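You operate a simulated robot arm through the tools that you are given. There is no shell and no other tool.

You are at the controls of a simulated robot arm. One attempt, no reset.

## Task
The display says GUARD OPEN: isolate, shut the guard, then prove one start and stop.
Fine: power on, reset, start, stop; end with the isolator off and locked.

It is judged by the outcome, as a careful person would: the job done as asked, and still so three seconds after it is handed in. It fails if anything else is knocked over, pushed out of place, dropped, spilled or broken.

## Robot
A 7-joint arm with a two-finger parallel gripper, fixed in place. Base frame: the origin is at the foot of the arm, x ahead of it, y to its left, z up. Units: mm, rad, N and s.
With the tool pointing down near the work surface it reaches from about 460 to 920 mm from the base axis. Its first joint turns from -2.007 to 2.007 rad. Payload 3.91 kg.
The TCP is the grasp point between the finger pads, 30 mm short of the fingertips. In the tool frame z runs along the fingers and y along their closing line. The gripper opens to 110 mm. The fingers are 20 mm wide and 10 mm thick; the gripper's body (48 by 112 mm) begins 55 mm behind the TCP.
Orientation is told as [roll, pitch, yaw] about the base's x, y, z axes, in that order, counted from this pose: with the fingers straight down and closing along the base's y, the tool's x points along the base's -x, its y along +y and its z along -z.

## Interface
- The arm moves only by the tool play_rows. Its argument "increments" is a list of rows, each an object of numbers (a shift or turn left out is 0, a gripper value left out holds the last): "dx", "dy", "dz": the shift along the tool's x, y, z in units of 100 mm (1.0 is 100 mm); "ax", "ay", "az": the turn, a rotation vector about the tool's x, y, z in units of 120 degrees (1.0 is 120 degrees); "grip": the opening, from 0 (shut) to 1 (fully open). In form: [{"dx": .., "dy": .., "dz": .., "ax": .., "ay": .., "az": .., "grip": ..}, ...]. A call has 1 to 20 rows; each row is the pose to reach, as a shift and turn from the pose commanded when the call began, along the tool's axes at that moment. A call with a number of a shift or a turn outside -1 to 1 is refused whole. Rows are played at 5 a second. More than 50 mm and 0.15 rad between two rows, or a gripper value outside its range, and nothing of the call is played. A pose out of reach is approached as far as the arm can. The call stops where the force on the tool passes 90 N (or 10 N more than at its start, if that is more) or the arm is blocked; 0.2 s more then pass. Each finger travels about 153 mm/s and halts on what it meets, pressing with about 42 N; the grip force reading is that of the motor and also rises with nothing between the fingers. The clock runs only during rows and for 0.2 s after the last one: add rows that repeat a pose to give the fingers time. It gives the time, the measured TCP pose, the force on the tool (base axes), the opening and the grip force at its end, in the units of the frame above (readings bear some noise), with the torque about the TCP (base axes, N m) and any sound that the robot's microphone picked up, and new pictures: "pictures" is both (left out), scene, wrist or none.
- Cameras (640 x 400 px; columns grow to the right, rows downward): "scene" is fixed at [49.4, -652, 1526.1]; the picture's right is [0.76, -0.64, 0.00], its down [-0.27, -0.32, -0.91] and it looks along [0.59, 0.69, -0.42] (base axes); focal length 342 px, centre (320, 200). "wrist" rides on the gripper at [72, 17, -103] in the tool frame; the picture's right is [-0.23, 0.97, 0.00], its down [-0.76, -0.18, -0.62] and it looks along [-0.61, -0.14, 0.78] (tool axes); focal length 222 px, centre (320, 200). There is no depth. A picture from a camera that has moved, and an enlarged one, comes with that camera's place and axes in the base frame and with its lens.
- slide_trunk(by): slides the trunk up (or, below 0, down) by that many mm; the arm rides with it, the base frame stays. It gives what a move gives, with no picture.
- close_up(camera, box): a new picture of the part [left, top, right, bottom] of that camera's present view, enlarged. No time passes.
- hand_in(): hands the job in; it is judged then, once.

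Places have to be worked out from the pictures, the camera data and where the tool is seen. Open the gripper and draw the arm clear of the work before you hand the job in, unless the task says otherwise.

The tools are called after "Request:" as name(argument=value, ...) on one line, values as JSON. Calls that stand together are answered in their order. play_rows: Moves the arm, as the interface text tells. Its arguments: {"type":"object","properties":{"increments":{"type":"array"},"pictures":{"type":"string","enum":["both","scene","wrist","none"]}},"required":["increments"]} The other tools are called the same way: slide_trunk (by) slides the trunk up or down; close_up (camera, box) takes an enlarged picture of a part of a camera's view; hand_in () hands the job in.

At the start:

```text
time_s: 0.0
ee_pos: [459.7, 143.7, 1249.8]
tcp_rot: [-0.001, 0.0, 0.001]
force: [0.1, 1.0, 0.2]
torque: [-0.02, 0.0, -0.02]
opening: 110.3
gripper_force: 0.1
trunk travel left (down, up): [-850.0, 140.0]
```

scene: 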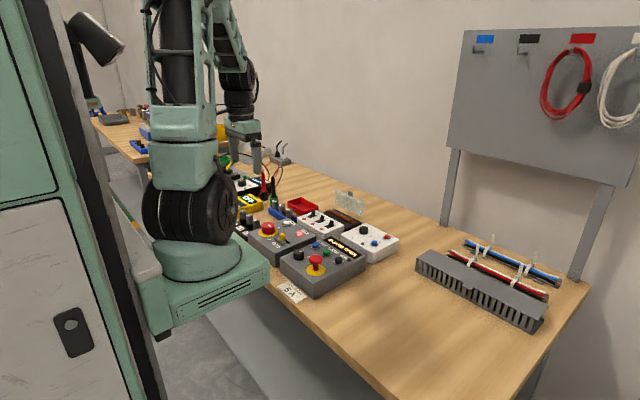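
wrist: 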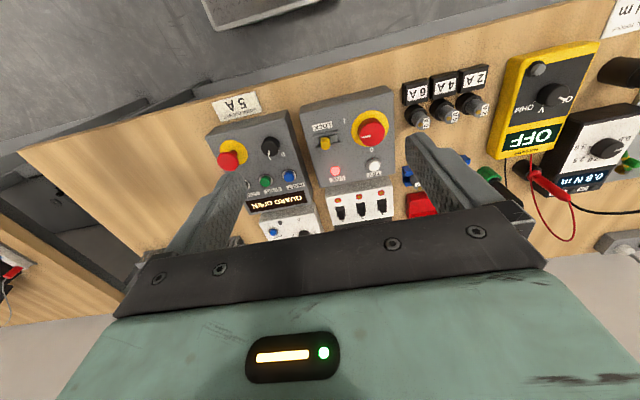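

I'll start by enlarging the views to see what the panels and guard look like before moving anything.

Request:
close_up(camera="scene", box=[220, 150, 420, 310])

Request:
close_up(camera="wrist", box=[190, 80, 430, 240])

```text
2.50 times, centred on (320, 230) of scene
camera zoom: at [49.4, -652.0, 1526.1], right [0.76, -0.64, 0.0], down [-0.27, -0.32, -0.91], along [0.59, 0.69, -0.42], focal length 855 px, centre (320, 125)
```

zoom: 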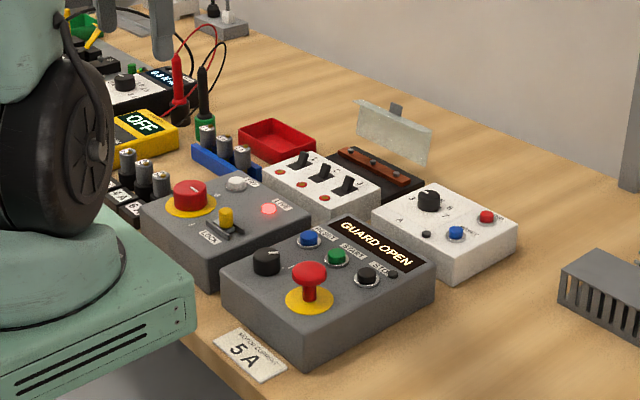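

```text
2.50 times, centred on (310, 160) of wrist
camera zoom: at [387.3, 160.2, 1352.6], right [0.23, 0.97, 0.0], down [0.76, -0.18, 0.62], along [0.61, -0.14, -0.78], focal length 555 px, centre (345, 300)
```

zoom: 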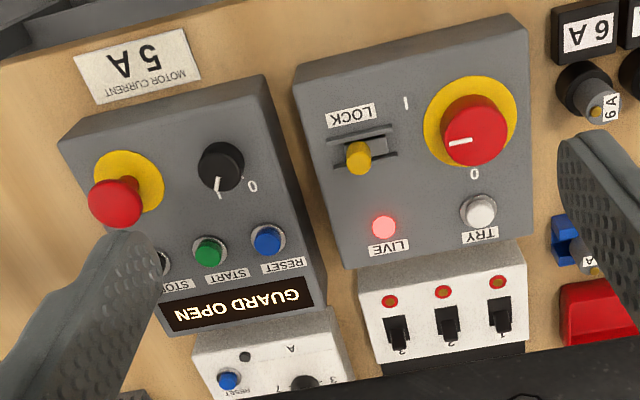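

The isolator (red knob, marked I and 0) is near (566, 218, 960). It reads ON and the LIVE lamp is lit. The control box is near (550, 0) and the table is at about z 893. I'll move forward, staying high, to look at the guard and the markings.

Request:
play_rows(increments=[{"dx": -0.34, "dy": -0.27}, {"dx": -0.67, "dy": -0.54}, {"dx": -1.0, "dy": -0.8}], pictures="both")

```text
time_s: 0.8
ee_pos: [559.1, 63.5, 1249.8]
tcp_rot: [-0.001, 0.0, 0.0]
force: [-0.4, 0.4, -0.5]
torque: [0.03, 0.04, -0.03]
opening: 110.3
gripper_force: 0.0
trunk travel left (down, up): [-850.0, 140.0]
camera wrist: at [487.6, 79.9, 1352.9], right [0.23, 0.97, 0.0], down [0.76, -0.18, 0.62], along [0.61, -0.14, -0.78], focal length 222 px, centre (320, 200)
```

scene: 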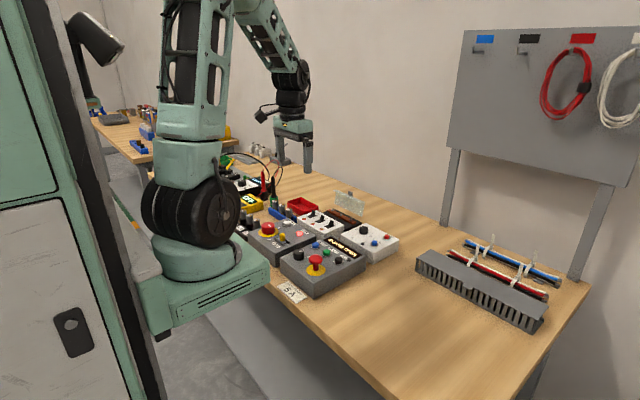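
wrist: 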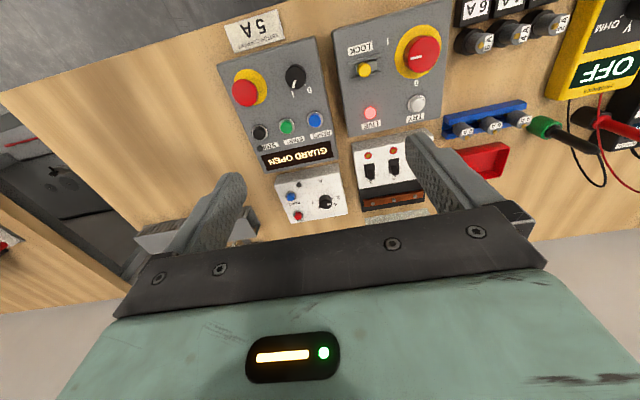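

Request:
close_up(camera="wrist", box=[210, 0, 450, 150])

Request:
close_up(camera="wrist", box=[250, 120, 450, 245])

Request:
close_up(camera="scene", box=[240, 180, 400, 280])

```text
2.67 times, centred on (330, 75) of wrist
camera zoom: at [487.6, 79.9, 1352.9], right [0.23, 0.97, 0.0], down [0.76, -0.18, 0.62], along [0.61, -0.14, -0.78], focal length 592 px, centre (293, 533)
```

zoom: 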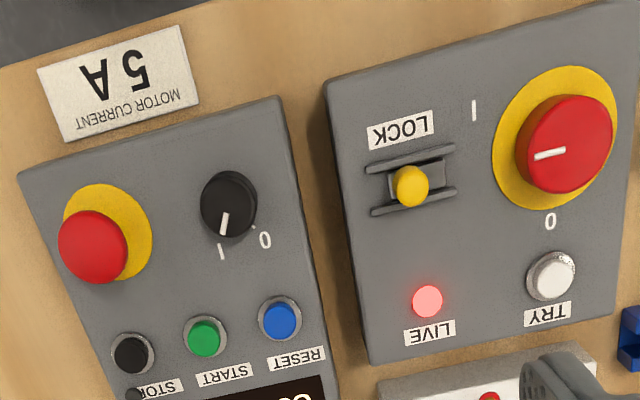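

```text
3.20 times, centred on (350, 182) of wrist
camera zoom: at [487.6, 79.9, 1352.9], right [0.23, 0.97, 0.0], down [0.76, -0.18, 0.62], along [0.61, -0.14, -0.78], focal length 711 px, centre (224, 256)
```

zoom: 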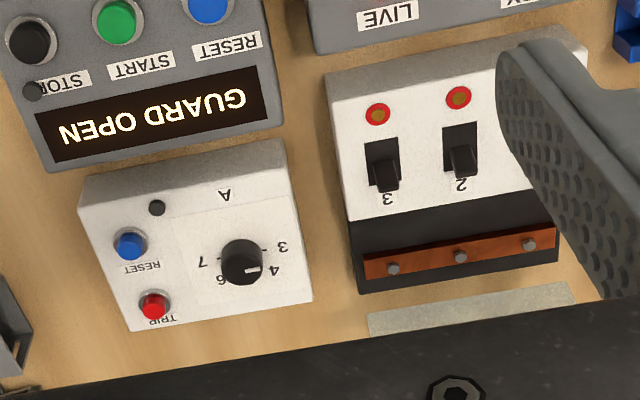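

```text
4.00 times, centred on (320, 230) of scene
camera zoom: at [49.4, -652.0, 1526.1], right [0.76, -0.64, 0.0], down [-0.27, -0.32, -0.91], along [0.59, 0.69, -0.42], focal length 1368 px, centre (320, 80)
```

zoom: 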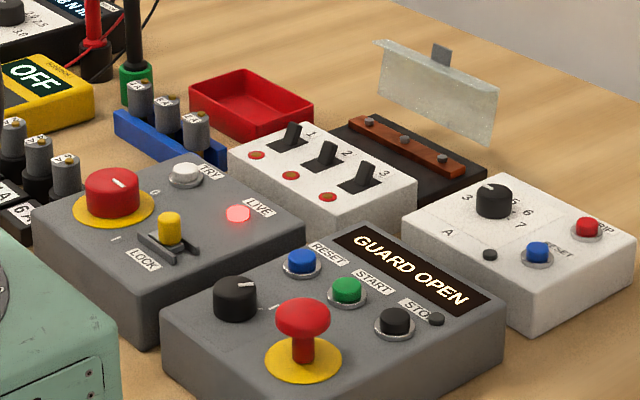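

The control box selector already points at I and its mushroom stop is out. The isolator mark points at I. The guard is the clear flap standing behind the copper bars. I'll zoom in further to measure exact positions.

Request:
close_up(camera="wrist", box=[330, 15, 458, 95])

Request:
close_up(camera="scene", box=[245, 210, 325, 260])

Request:
close_up(camera="scene", box=[310, 175, 390, 225])

Request:
close_up(camera="wrist", box=[222, 50, 350, 130])

Request:
close_up(camera="scene", box=[280, 235, 376, 295])

```text
5.00 times, centred on (394, 55) of wrist
camera zoom: at [487.6, 79.9, 1352.9], right [0.23, 0.97, 0.0], down [0.76, -0.18, 0.62], along [0.61, -0.14, -0.78], focal length 1111 px, centre (-50, 925)
```

zoom: 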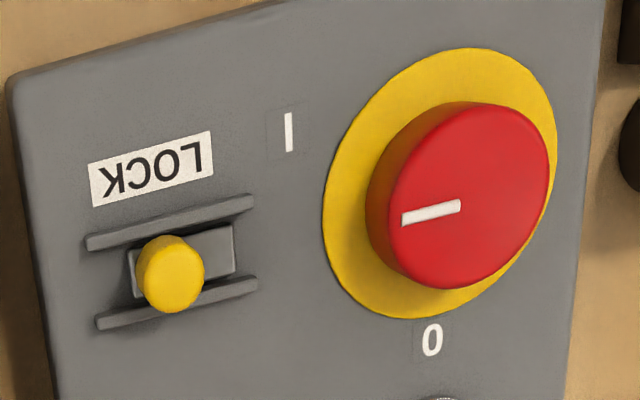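

```text
8.00 times, centred on (285, 235) of scene
camera zoom: at [49.4, -652.0, 1526.1], right [0.76, -0.64, 0.0], down [-0.27, -0.32, -0.91], along [0.59, 0.69, -0.42], focal length 2736 px, centre (600, -80)
```

zoom: 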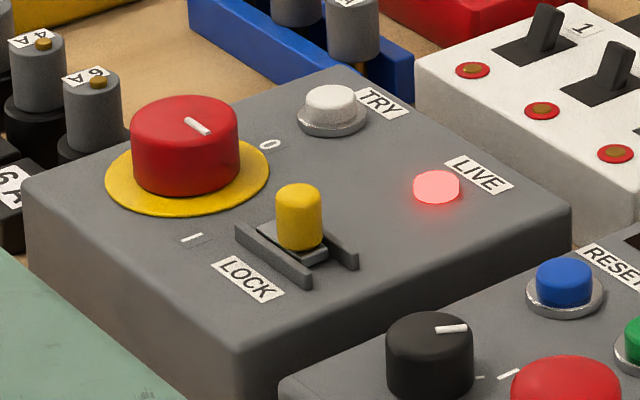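

```text
8.00 times, centred on (350, 200) of scene
camera zoom: at [49.4, -652.0, 1526.1], right [0.76, -0.64, 0.0], down [-0.27, -0.32, -0.91], along [0.59, 0.69, -0.42], focal length 2736 px, centre (80, 200)
```

zoom: 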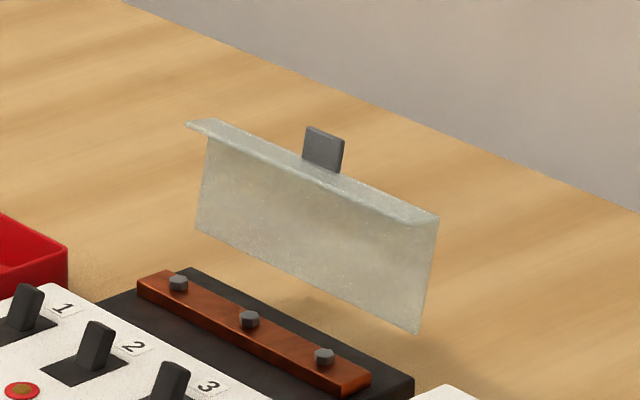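

```text
5.00 times, centred on (286, 90) of wrist
camera zoom: at [487.6, 79.9, 1352.9], right [0.23, 0.97, 0.0], down [0.76, -0.18, 0.62], along [0.61, -0.14, -0.78], focal length 1111 px, centre (490, 750)
```

zoom: 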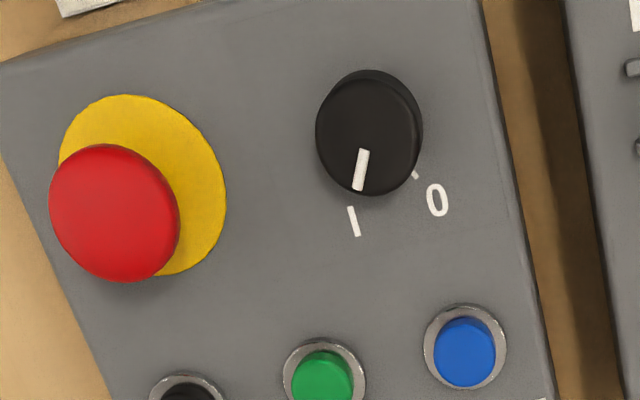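

```text
6.67 times, centred on (328, 265) of scene
camera zoom: at [49.4, -652.0, 1526.1], right [0.76, -0.64, 0.0], down [-0.27, -0.32, -0.91], along [0.59, 0.69, -0.42], focal length 2280 px, centre (267, -233)
```

zoom: 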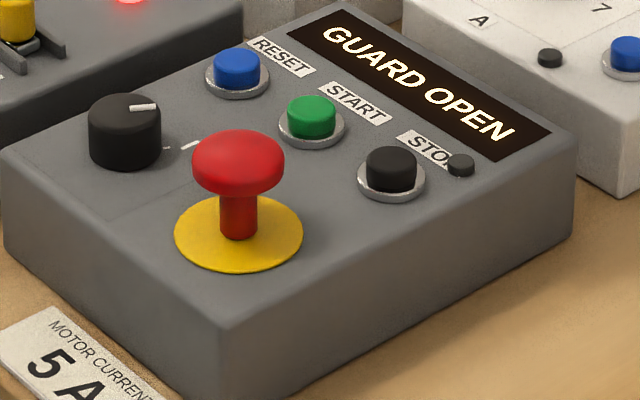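

Measured so far, with box tops at about z 950:

| Item | Position |
|---|---|
| Isolator knob | (557, 216), top z 973 |
| Lock peg | (556, 130), top z 980 |
| RESET | (616, 40), top z 960 |
| START | (615, -11), top z 960 |
| STOP | (616, -62), top z 960 |

Next I'll move the camera forward to get a clear view of the guard flap.

Request:
play_rows(increments=[{"dx": -0.45, "dy": 0.15}, {"dx": -0.9, "dy": 0.3}, {"dx": -1.0, "dy": 0.4}], pictures="wrist")

Request:
play_rows(increments=[{"dx": -0.4}, {"dx": -0.8}], pictures="both")

```text
time_s: 1.6
ee_pos: [659.4, 104.2, 1249.4]
tcp_rot: [0.0, 0.0, -0.002]
force: [-0.6, -0.8, 0.8]
torque: [0.0, -0.04, 0.01]
opening: 110.0
gripper_force: 0.2
trunk travel left (down, up): [-850.0, 140.0]
camera wrist: at [587.4, 120.4, 1352.9], right [0.23, 0.97, 0.0], down [0.76, -0.18, 0.62], along [0.61, -0.14, -0.78], focal length 222 px, centre (320, 200)
```

wrist: 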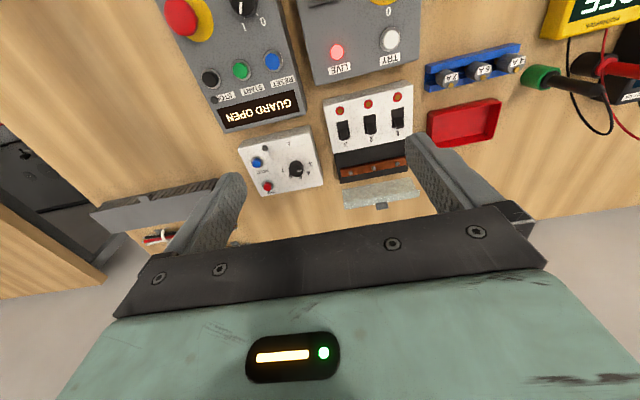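

```text
time_s: 2.2
ee_pos: [739.1, 104.2, 1250.1]
tcp_rot: [0.0, 0.0, 0.0]
force: [0.1, -0.2, 0.3]
torque: [-0.01, -0.04, 0.02]
opening: 110.0
gripper_force: 0.1
trunk travel left (down, up): [-850.0, 140.0]
camera wrist: at [668.0, 120.2, 1353.1], right [0.23, 0.97, 0.0], down [0.76, -0.18, 0.62], along [0.61, -0.14, -0.78], focal length 222 px, centre (320, 200)
```

scene: 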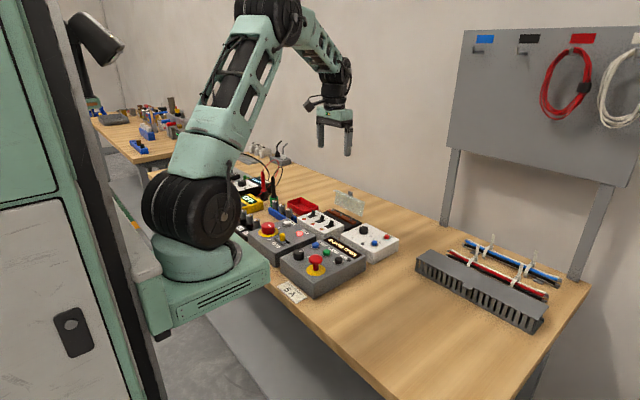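
wrist: 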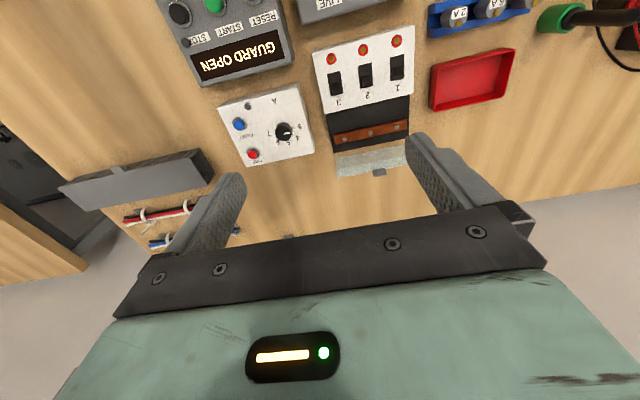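

Request:
close_up(camera="wrist", box=[310, 115, 430, 190])

Request:
close_up(camera="wrist", box=[300, 20, 428, 100])

Request:
close_up(camera="scene", box=[300, 180, 380, 230])

```text
5.33 times, centred on (370, 152) of wrist
camera zoom: at [668.0, 120.2, 1353.1], right [0.23, 0.97, 0.0], down [0.76, -0.18, 0.62], along [0.61, -0.14, -0.78], focal length 1185 px, centre (53, 453)
```

zoom: 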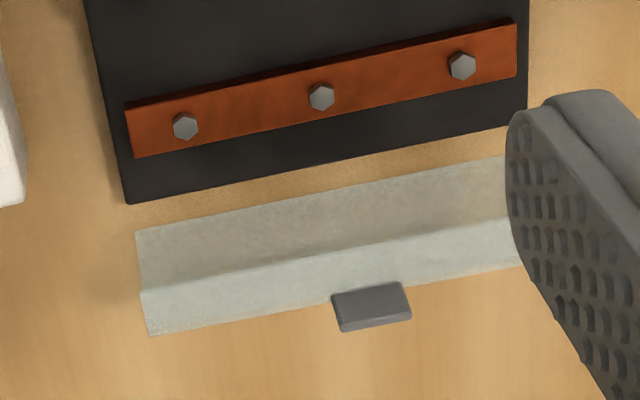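

```text
5.00 times, centred on (364, 60) of wrist
camera zoom: at [668.0, 120.2, 1353.1], right [0.23, 0.97, 0.0], down [0.76, -0.18, 0.62], along [0.61, -0.14, -0.78], focal length 1111 px, centre (100, 900)
```

zoom: 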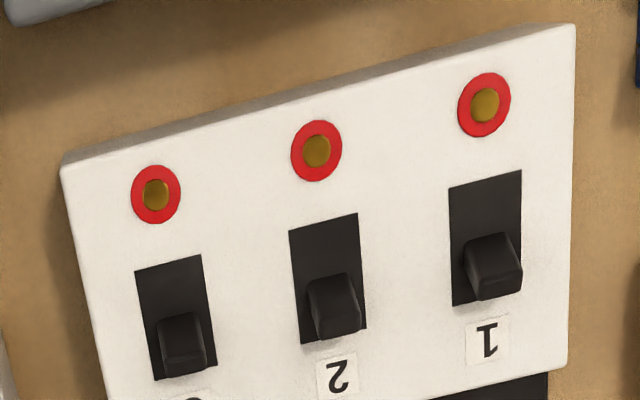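

```text
8.00 times, centred on (340, 205) of scene
camera zoom: at [49.4, -652.0, 1526.1], right [0.76, -0.64, 0.0], down [-0.27, -0.32, -0.91], along [0.59, 0.69, -0.42], focal length 2736 px, centre (160, 160)
```

zoom: 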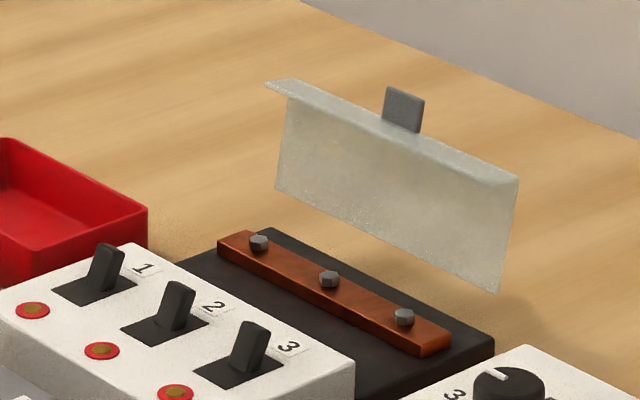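

The flap spans about y 101–250. Its hinge edge is near (888, z 942) and it leans back to (898, z 998). A grey tab sits on top at about (900, 177, 1005). Isolation comes first, so I'll travel at height to above the isolator knob.

Request:
play_rows(increments=[{"dx": 0.33, "dy": 0.2}, {"dx": 0.66, "dy": 0.4}, {"dx": 0.98, "dy": 0.6}], pictures="none")

Request:
play_rows(increments=[{"dx": 0.14, "dy": 0.09, "az": 0.0625, "grip": 0.65}, {"dx": 0.28, "dy": 0.18, "az": 0.125, "grip": 0.65}, {"dx": 0.42, "dy": 0.27, "az": 0.1875, "grip": 0.65}, {"dx": 0.56, "dy": 0.36, "az": 0.25, "grip": 0.65}, {"dx": 0.7, "dy": 0.45, "az": 0.3125, "grip": 0.65}, {"dx": 0.84, "dy": 0.52, "az": 0.375, "grip": 0.65}], pictures="both")

```text
time_s: 3.0
ee_pos: [640.0, 163.7, 1249.2]
tcp_rot: [0.0, 0.001, -0.003]
force: [0.5, -0.3, -0.6]
torque: [0.02, -0.02, -0.03]
opening: 110.0
gripper_force: 0.0
trunk travel left (down, up): [-850.0, 140.0]
```

```text
time_s: 4.4
ee_pos: [558.0, 217.0, 1248.2]
tcp_rot: [0.002, 0.001, -0.788]
force: [-0.1, -0.6, -0.7]
torque: [-0.04, 0.01, 0.01]
opening: 71.7
gripper_force: 0.0
trunk travel left (down, up): [-850.0, 140.0]
camera wrist: at [519.1, 278.5, 1352.6], right [0.85, 0.53, 0.0], down [0.41, -0.67, 0.62], along [0.33, -0.53, -0.78], focal length 222 px, centre (320, 200)
```

scene: 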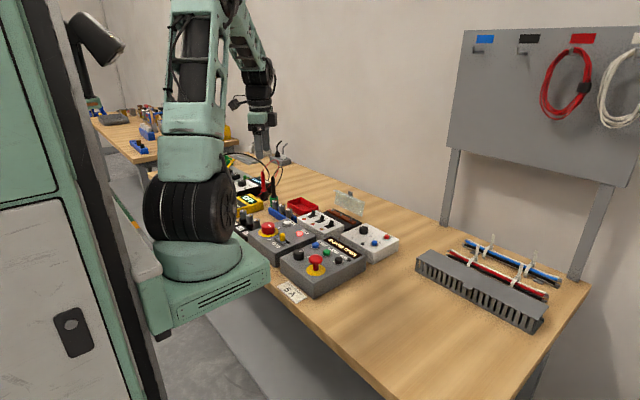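
wrist: 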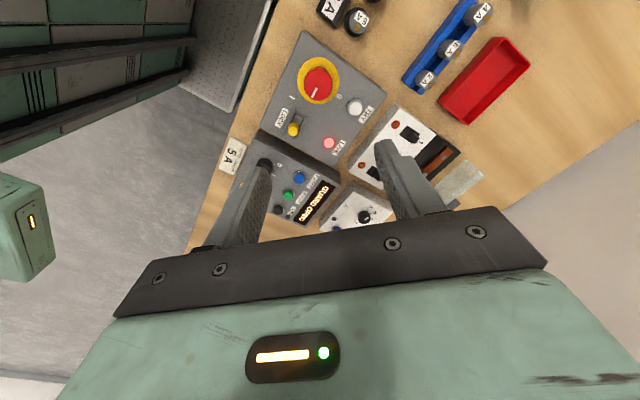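

The knob projects back to about (556, 217), right under the TCP. I'll descend 150 mm in two steps and recheck the alignment.

Request:
play_rows(increments=[{"dz": 0.4}, {"dz": 0.8}, {"dz": 1.0}], pictures="none")

Request:
play_rows(increments=[{"dz": 0.4}, {"dz": 0.8}, {"dz": 0.9}], pictures="both")

```text
time_s: 5.2
ee_pos: [556.5, 214.8, 1148.6]
tcp_rot: [-0.001, 0.0, -0.787]
force: [-0.8, 0.5, 0.2]
torque: [-0.01, -0.02, 0.0]
opening: 71.2
gripper_force: 0.2
trunk travel left (down, up): [-850.0, 140.0]
```

```text
time_s: 6.0
ee_pos: [556.5, 215.5, 1059.7]
tcp_rot: [0.0, 0.0, -0.785]
force: [0.7, 0.0, -0.7]
torque: [0.01, 0.02, -0.01]
opening: 71.2
gripper_force: 0.0
trunk travel left (down, up): [-850.0, 140.0]
camera wrist: at [518.3, 278.2, 1162.9], right [0.85, 0.53, 0.0], down [0.41, -0.66, 0.62], along [0.33, -0.53, -0.78], focal length 222 px, centre (320, 200)
```

scene: 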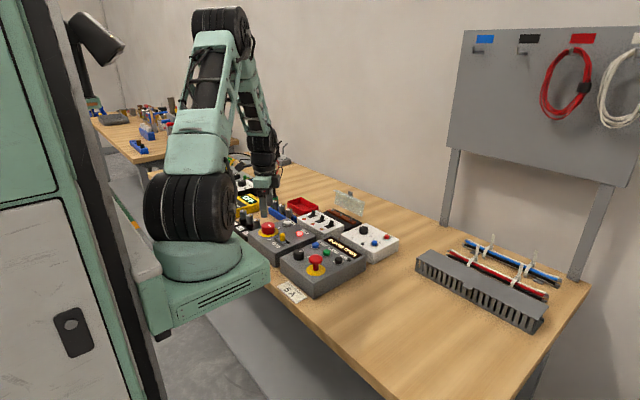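
wrist: 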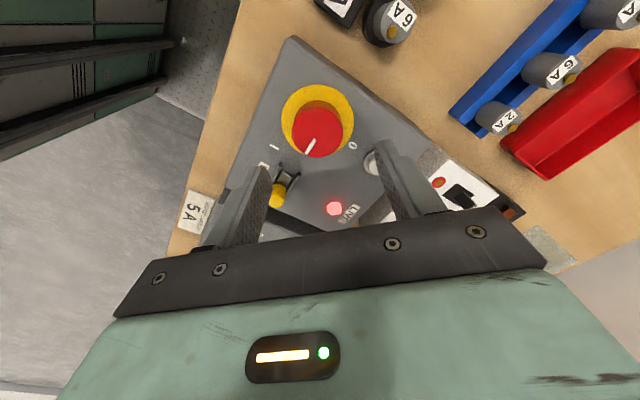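

The knob sits on the tool axis, at column 320 and the expected row. I'll descend so the fingertips straddle it at z≈956, then close on it.

Request:
play_rows(increments=[{"dz": 0.3}, {"dz": 0.55}, {"dz": 0.73}, {"dz": 0.73}], pictures="wrist")

```text
time_s: 7.0
ee_pos: [556.8, 216.4, 985.7]
tcp_rot: [0.001, 0.002, -0.786]
force: [0.0, -0.1, 0.3]
torque: [0.01, 0.01, 0.03]
opening: 71.4
gripper_force: 0.0
trunk travel left (down, up): [-850.0, 140.0]
camera wrist: at [518.6, 278.3, 1089.6], right [0.85, 0.53, 0.0], down [0.41, -0.66, 0.62], along [0.33, -0.53, -0.78], focal length 222 px, centre (320, 200)
```

wrist: 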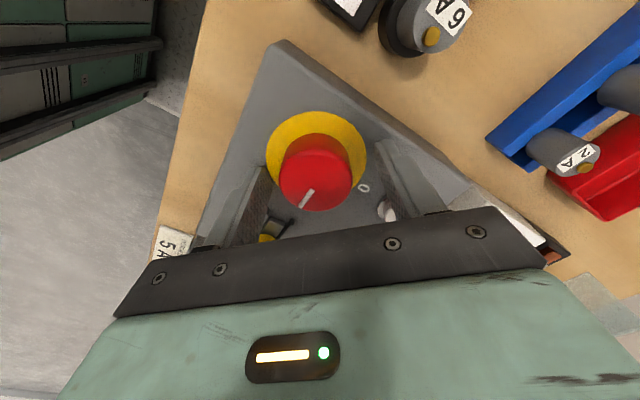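

The fingers straddle the knob with clearance all round. I'll close the gripper on it.

Request:
play_rows(increments=[{"grip": 0.3}, {"grip": 0.3}, {"grip": 0.3}], pictures="wrist")

```text
time_s: 7.8
ee_pos: [555.7, 215.0, 986.2]
tcp_rot: [-0.003, 0.0, -0.787]
force: [-11.7, -11.1, -0.1]
torque: [-0.67, 0.65, 0.06]
opening: 43.3
gripper_force: 44.8
trunk travel left (down, up): [-850.0, 140.0]
camera wrist: at [517.4, 277.0, 1089.3], right [0.85, 0.53, 0.0], down [0.41, -0.66, 0.62], along [0.33, -0.53, -0.78], focal length 222 px, centre (320, 200)
```

wrist: 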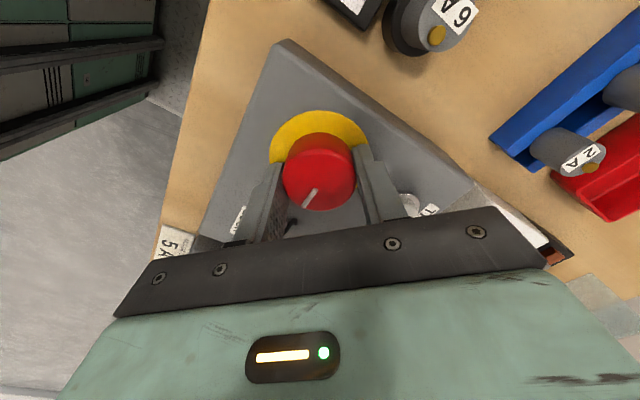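

I have a firm grip at 43 mm, with a side load of about 16 N from a 1.5 mm off-centre. I'll correct that while turning the knob 90° counter-clockwise towards 0.

Request:
play_rows(increments=[{"dy": -0.015, "grip": 0.3}, {"dy": -0.015, "az": -0.0625, "grip": 0.3}, {"dy": -0.015, "az": -0.125, "grip": 0.3}, {"dy": -0.015, "az": -0.1875, "grip": 0.3}, {"dy": -0.015, "az": -0.25, "grip": 0.3}, {"dy": -0.015, "az": -0.3125, "grip": 0.3}, {"dy": -0.015, "az": -0.375, "grip": 0.3}, {"dy": -0.015, "az": -0.4375, "grip": 0.3}, {"dy": -0.015, "az": -0.5, "grip": 0.3}, {"dy": -0.015, "az": -0.5625, "grip": 0.3}, {"dy": -0.015, "az": -0.625, "grip": 0.3}, {"dy": -0.015, "az": -0.6875, "grip": 0.3}, {"dy": -0.015, "az": -0.75, "grip": 0.3}], pictures="both")

```text
time_s: 10.6
ee_pos: [555.8, 215.3, 986.5]
tcp_rot: [0.0, 0.0, 0.788]
force: [-12.1, -1.1, -10.8]
torque: [0.34, 0.17, -0.24]
opening: 43.1
gripper_force: 45.2
trunk travel left (down, up): [-850.0, 140.0]
camera wrist: at [493.2, 175.2, 1089.6], right [-0.53, 0.85, 0.0], down [0.66, 0.41, 0.62], along [0.53, 0.33, -0.78], focal length 222 px, centre (320, 200)
```

scene: 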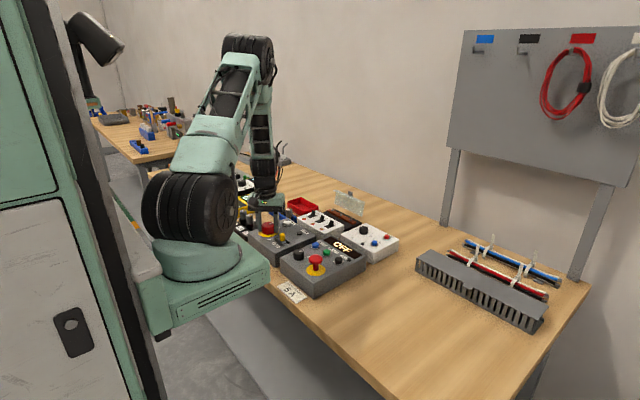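
wrist: 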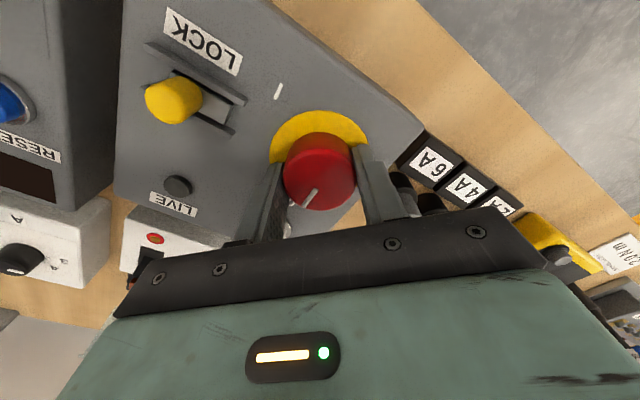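

The LIVE lamp is now dark and the display has changed. I'll zoom in to confirm, then release.

Request:
close_up(camera="scene", box=[250, 205, 362, 275])

Request:
close_up(camera="wrist", box=[130, 20, 370, 220])

```text
5.71 times, centred on (306, 240) of scene
camera zoom: at [49.4, -652.0, 1526.1], right [0.76, -0.64, 0.0], down [-0.27, -0.32, -0.91], along [0.59, 0.69, -0.42], focal length 1955 px, centre (400, -29)
```

zoom: 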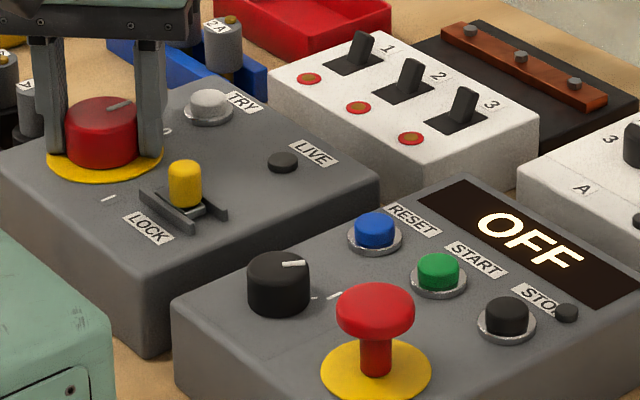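

```text
2.00 times, centred on (250, 120) of wrist
camera zoom: at [493.2, 175.2, 1089.6], right [-0.53, 0.85, 0.0], down [0.66, 0.41, 0.62], along [0.53, 0.33, -0.78], focal length 444 px, centre (460, 360)
```

zoom: 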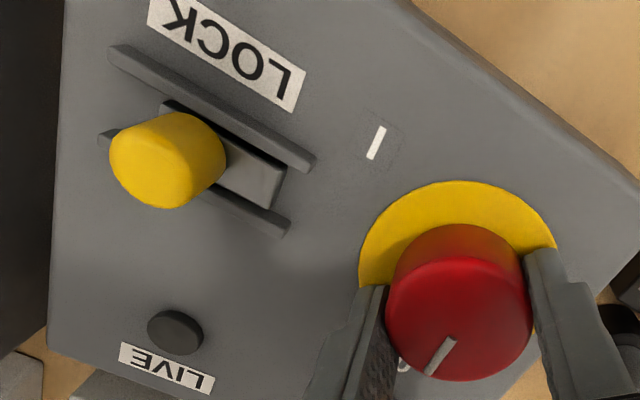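

The display reads OFF, LIVE is dark, and the mark points at 0, so the machine is isolated. I'll release the knob and rise, still at 45° yaw.

Request:
play_rows(increments=[{"grip": 0.65}, {"grip": 0.65}, {"dz": -0.3, "grip": 0.65}, {"dz": -0.65, "grip": 0.65}, {"dz": -1.0, "grip": 0.65}], pictures="both")

```text
time_s: 11.8
ee_pos: [556.6, 215.2, 1085.3]
tcp_rot: [0.001, 0.003, 0.784]
force: [-0.7, -0.4, 0.6]
torque: [0.02, 0.02, 0.01]
opening: 71.4
gripper_force: 0.1
trunk travel left (down, up): [-850.0, 140.0]
camera wrist: at [494.0, 175.2, 1189.1], right [-0.53, 0.85, 0.0], down [0.67, 0.41, 0.62], along [0.53, 0.33, -0.78], focal length 222 px, centre (320, 200)
```

scene: 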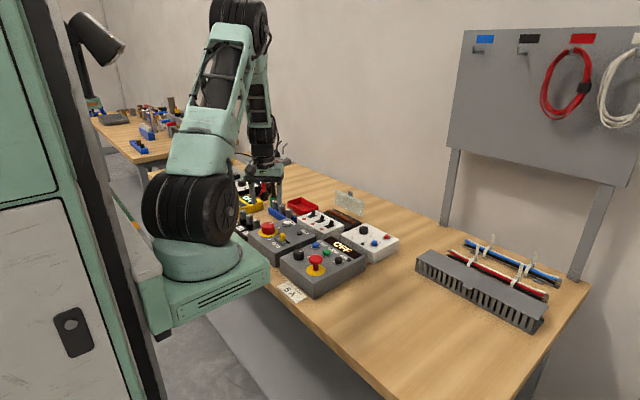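
wrist: 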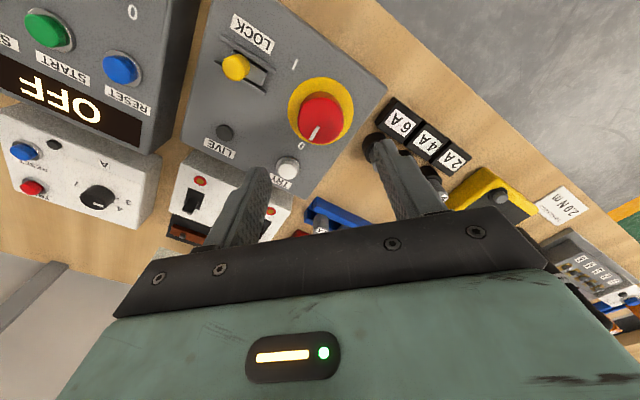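

Now the guard. I'll rise and turn back to yaw 0, then travel towards the flap for a close look at its tab.

Request:
play_rows(increments=[{"dx": -0.026, "dy": -0.115, "dz": -0.15, "az": 0.0625, "grip": 1.0}, {"dx": -0.052, "dy": -0.23, "dz": -0.3, "az": 0.125, "grip": 1.0}, {"dx": -0.078, "dy": -0.345, "dz": -0.45, "az": 0.1875, "grip": 1.0}, {"dx": -0.104, "dy": -0.46, "dz": -0.6, "az": 0.25, "grip": 1.0}, {"dx": -0.13, "dy": -0.575, "dz": -0.65, "az": 0.3125, "grip": 1.0}, {"dx": -0.156, "dy": -0.693, "dz": -0.65, "az": 0.375, "grip": 1.0}], pictures="none")

Request:
play_rows(increments=[{"dx": -0.33}, {"dx": -0.66}, {"dx": -1.0}], pictures="none")

Request:
play_rows(increments=[{"dx": -0.33}, {"dx": -0.66}, {"dx": -1.0}], pictures="both")

```text
time_s: 13.2
ee_pos: [616.7, 177.0, 1149.8]
tcp_rot: [0.0, 0.0, -0.002]
force: [-0.5, -0.3, 0.1]
torque: [-0.02, -0.01, 0.01]
opening: 109.9
gripper_force: 0.0
trunk travel left (down, up): [-850.0, 140.0]
```

```text
time_s: 14.0
ee_pos: [715.5, 176.5, 1151.4]
tcp_rot: [0.0, 0.0, 0.0]
force: [0.2, 0.5, 0.0]
torque: [0.03, 0.0, 0.01]
opening: 110.2
gripper_force: 0.0
trunk travel left (down, up): [-850.0, 140.0]
```

```text
time_s: 14.8
ee_pos: [817.3, 177.0, 1151.7]
tcp_rot: [0.001, -0.001, 0.0]
force: [-1.4, 0.7, 0.2]
torque: [0.01, -0.05, -0.03]
opening: 110.0
gripper_force: 0.1
trunk travel left (down, up): [-850.0, 140.0]
camera wrist: at [744.4, 192.9, 1255.2], right [0.23, 0.97, 0.0], down [0.76, -0.18, 0.62], along [0.61, -0.14, -0.78], focal length 222 px, centre (320, 200)
```

scene: 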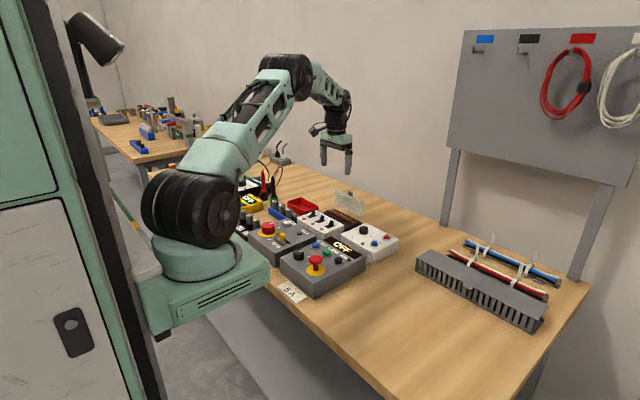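
wrist: 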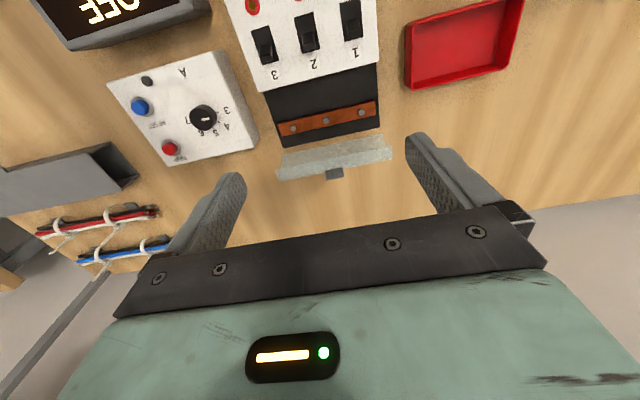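

Request:
close_up(camera="wrist", box=[260, 90, 404, 190])

Request:
close_up(camera="scene", box=[320, 180, 376, 215])

```text
4.00 times, centred on (332, 140) of wrist
camera zoom: at [744.4, 192.9, 1255.2], right [0.23, 0.97, 0.0], down [0.76, -0.18, 0.62], along [0.61, -0.14, -0.78], focal length 888 px, centre (272, 440)
```

zoom: 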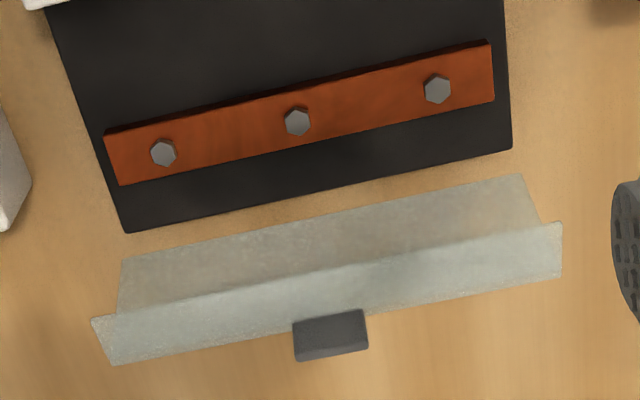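

```text
11.43 times, centred on (348, 198) of scene
camera zoom: at [49.4, -652.0, 1526.1], right [0.76, -0.64, 0.0], down [-0.27, -0.32, -0.91], along [0.59, 0.69, -0.42], focal length 3909 px, centre (0, 229)
```

zoom: 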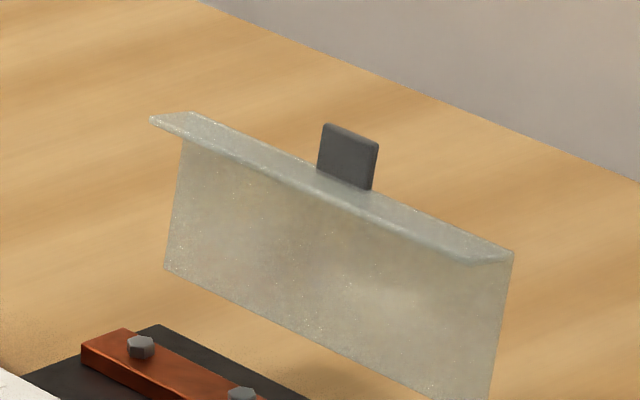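

The tab spans y 164–190 with its top at z 1013 and x about 900. I'll turn the gripper 90° so it closes along x. Fully open, the far finger can drop in behind the flap while the near finger stays in front, and then I can draw it shut.

Request:
play_rows(increments=[{"dx": -0.03, "az": -0.0625}, {"dx": -0.06, "az": -0.125}, {"dx": -0.1, "az": -0.1875}, {"dx": -0.13, "az": -0.25}, {"dx": -0.16, "az": -0.3125}, {"dx": -0.2, "az": -0.375}, {"dx": -0.23, "az": -0.4375}, {"dx": -0.26, "az": -0.5}, {"dx": -0.3, "az": -0.5625}, {"dx": -0.33, "az": -0.625}, {"dx": -0.36, "az": -0.6875}, {"dx": -0.38, "az": -0.75}], pictures="both")

```text
time_s: 17.4
ee_pos: [853.2, 176.9, 1151.9]
tcp_rot: [0.001, 0.001, 1.574]
force: [0.2, 0.1, -0.3]
torque: [-0.01, -0.04, -0.02]
opening: 110.2
gripper_force: 0.1
trunk travel left (down, up): [-850.0, 140.0]
camera wrist: at [837.6, 103.5, 1254.6], right [-0.97, 0.23, 0.0], down [0.18, 0.76, 0.62], along [0.14, 0.61, -0.78], focal length 222 px, centre (320, 200)
```

scene: 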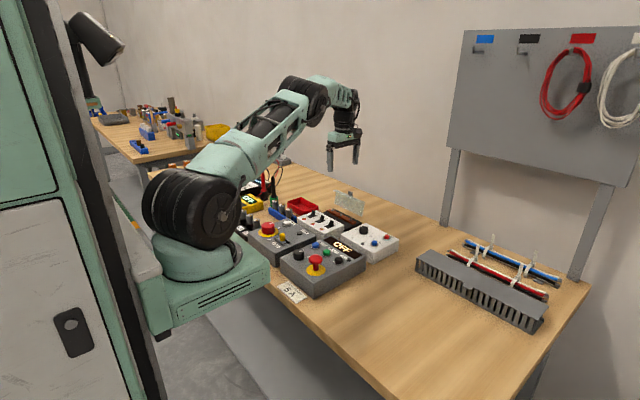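
wrist: 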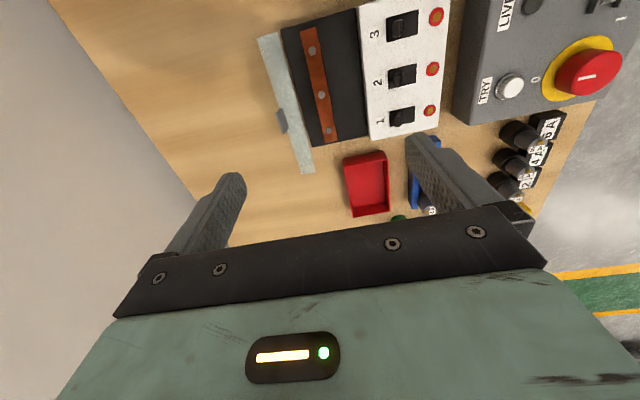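

From above, the flap and tab lie between the two finger tracks. I'll shift 12 mm in +x so the far finger clears the tab, and descend partway.

Request:
play_rows(increments=[{"dy": -0.12, "dz": 0.2}, {"dy": -0.12, "dz": 0.6}, {"dy": -0.12, "dz": 0.85}], pictures="both")

Request:
close_up(camera="scene", box=[310, 150, 390, 200])

```text
time_s: 18.2
ee_pos: [865.8, 177.0, 1065.9]
tcp_rot: [0.001, -0.001, 1.57]
force: [-0.6, 0.1, -0.2]
torque: [0.0, -0.01, 0.02]
opening: 110.0
gripper_force: 0.2
trunk travel left (down, up): [-850.0, 140.0]
camera wrist: at [849.4, 103.8, 1170.0], right [-0.97, 0.23, 0.0], down [0.18, 0.76, 0.62], along [0.14, 0.61, -0.78], focal length 222 px, centre (320, 200)
```

scene: 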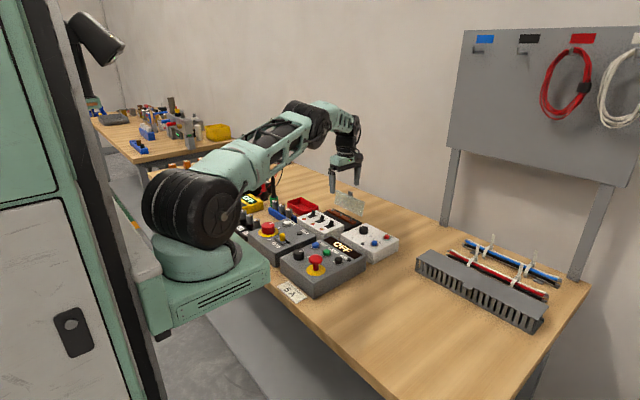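
wrist: 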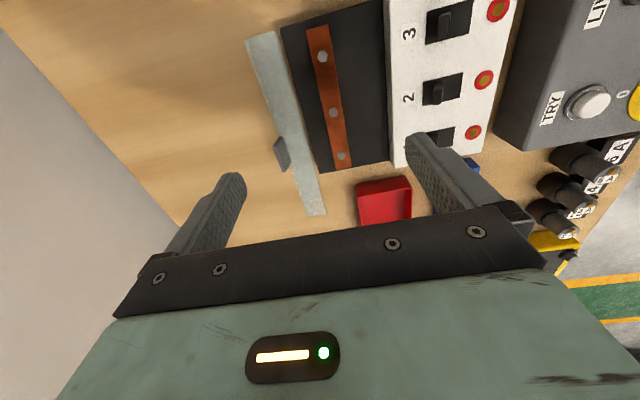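

```text
8.00 times, centred on (350, 175) of scene
camera zoom: at [49.4, -652.0, 1526.1], right [0.76, -0.64, 0.0], down [-0.27, -0.32, -0.91], along [0.59, 0.69, -0.42], focal length 2736 px, centre (80, 400)
```

zoom: 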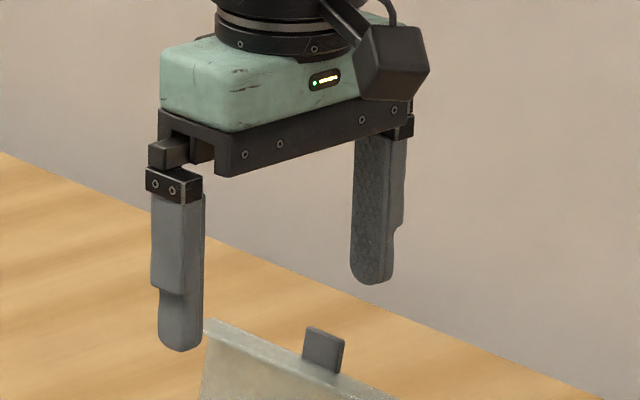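

The near finger is in front of the flap and the far one is behind it. I'll lower another 50 mm so the far finger sits behind the tab and the top edge.

Request:
play_rows(increments=[{"dz": 0.2}, {"dz": 0.4}, {"dz": 0.5}], pictures="both")

Request:
close_up(camera="scene", box=[310, 165, 390, 215])

```text
time_s: 19.0
ee_pos: [866.5, 176.4, 1015.6]
tcp_rot: [0.0, -0.001, 1.57]
force: [-0.1, -0.3, 0.5]
torque: [0.0, 0.0, 0.0]
opening: 110.2
gripper_force: 0.0
trunk travel left (down, up): [-850.0, 140.0]
camera wrist: at [849.7, 103.6, 1119.4], right [-0.97, 0.23, 0.0], down [0.18, 0.76, 0.62], along [0.14, 0.61, -0.78], focal length 222 px, centre (320, 200)
```

scene: 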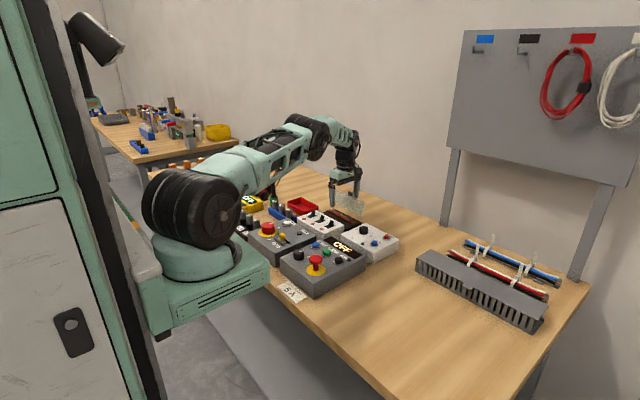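
wrist: 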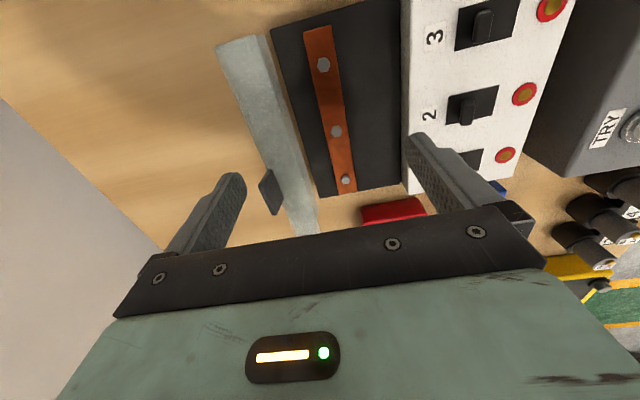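

```text
8.00 times, centred on (350, 190) of scene
camera zoom: at [49.4, -652.0, 1526.1], right [0.76, -0.64, 0.0], down [-0.27, -0.32, -0.91], along [0.59, 0.69, -0.42], focal length 2736 px, centre (80, 280)
```

zoom: 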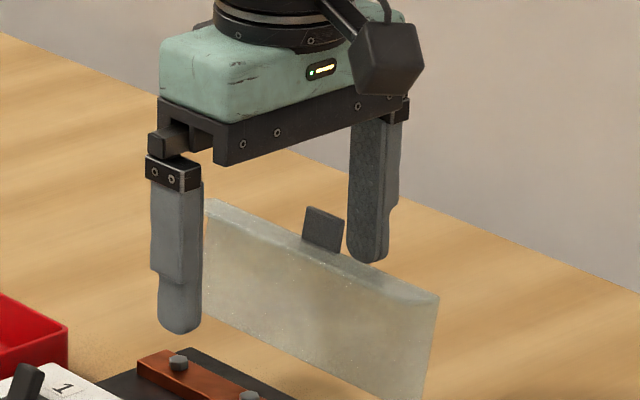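

The far finger is clearly behind the tab and nothing is touching. I'll draw the tool towards -x in small steps, with the near fingertip passing about 25 mm above the breaker toggles.

Request:
play_rows(increments=[{"dy": 0.1}, {"dy": 0.2}, {"dy": 0.28}, {"dy": 0.36}, {"dy": 0.44}, {"dy": 0.52}], pictures="both")

Request:
close_up(camera="scene", box=[310, 165, 390, 215])

```text
time_s: 20.4
ee_pos: [814.9, 177.3, 1016.3]
tcp_rot: [0.0, 0.0, 1.57]
force: [-0.3, 0.5, -1.2]
torque: [0.0, -0.01, 0.0]
opening: 110.1
gripper_force: 0.1
trunk travel left (down, up): [-850.0, 140.0]
camera wrist: at [798.0, 103.5, 1119.6], right [-0.97, 0.23, 0.0], down [0.18, 0.76, 0.62], along [0.14, 0.61, -0.78], focal length 222 px, centre (320, 200)
```

scene: 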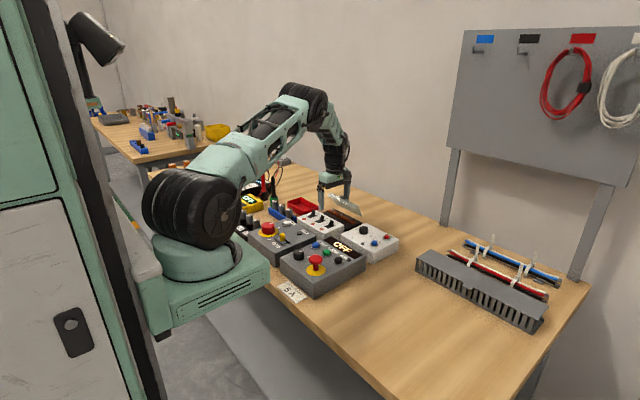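
wrist: 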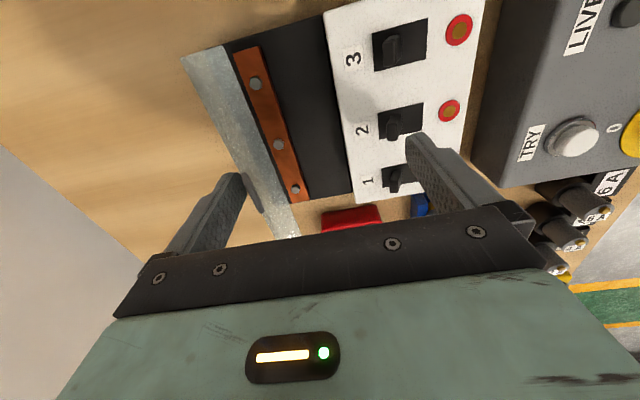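

```text
8.00 times, centred on (350, 190) of scene
camera zoom: at [49.4, -652.0, 1526.1], right [0.76, -0.64, 0.0], down [-0.27, -0.32, -0.91], along [0.59, 0.69, -0.42], focal length 2736 px, centre (80, 280)
```

zoom: 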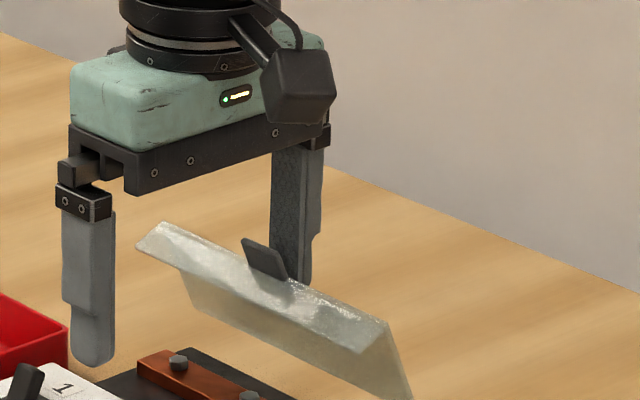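

The flap is following the finger with only about 1 N of resistance, and it has passed vertical. I'll keep drawing it forward.

Request:
play_rows(increments=[{"dy": 0.08}, {"dy": 0.16}, {"dy": 0.24}, {"dy": 0.32}], pictures="both")

Request:
close_up(camera="scene", box=[310, 165, 390, 215])

```text
time_s: 21.4
ee_pos: [782.7, 176.9, 1016.5]
tcp_rot: [-0.001, 0.001, 1.571]
force: [-0.5, 0.1, 0.4]
torque: [-0.02, 0.03, 0.03]
opening: 110.4
gripper_force: 0.1
trunk travel left (down, up): [-850.0, 140.0]
camera wrist: at [765.9, 103.7, 1119.3], right [-0.97, 0.23, 0.0], down [0.18, 0.76, 0.62], along [0.14, 0.61, -0.78], focal length 222 px, centre (320, 200)
```

scene: 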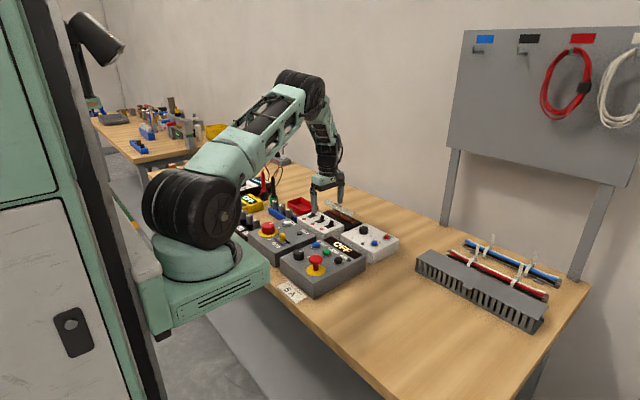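
wrist: 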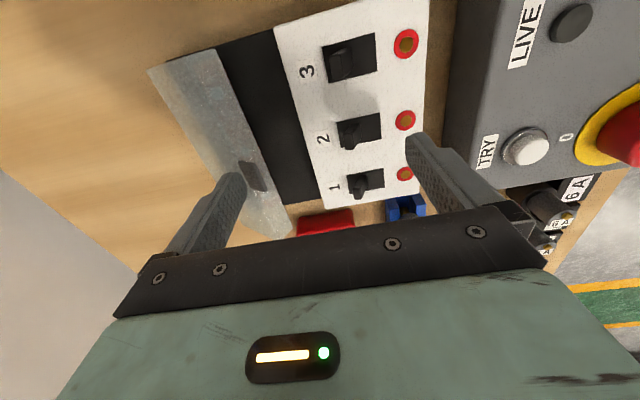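

```text
8.00 times, centred on (350, 190) of scene
camera zoom: at [49.4, -652.0, 1526.1], right [0.76, -0.64, 0.0], down [-0.27, -0.32, -0.91], along [0.59, 0.69, -0.42], focal length 2736 px, centre (80, 280)
```

zoom: 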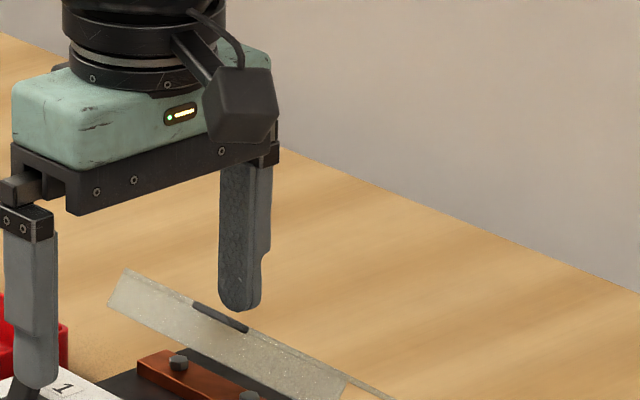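

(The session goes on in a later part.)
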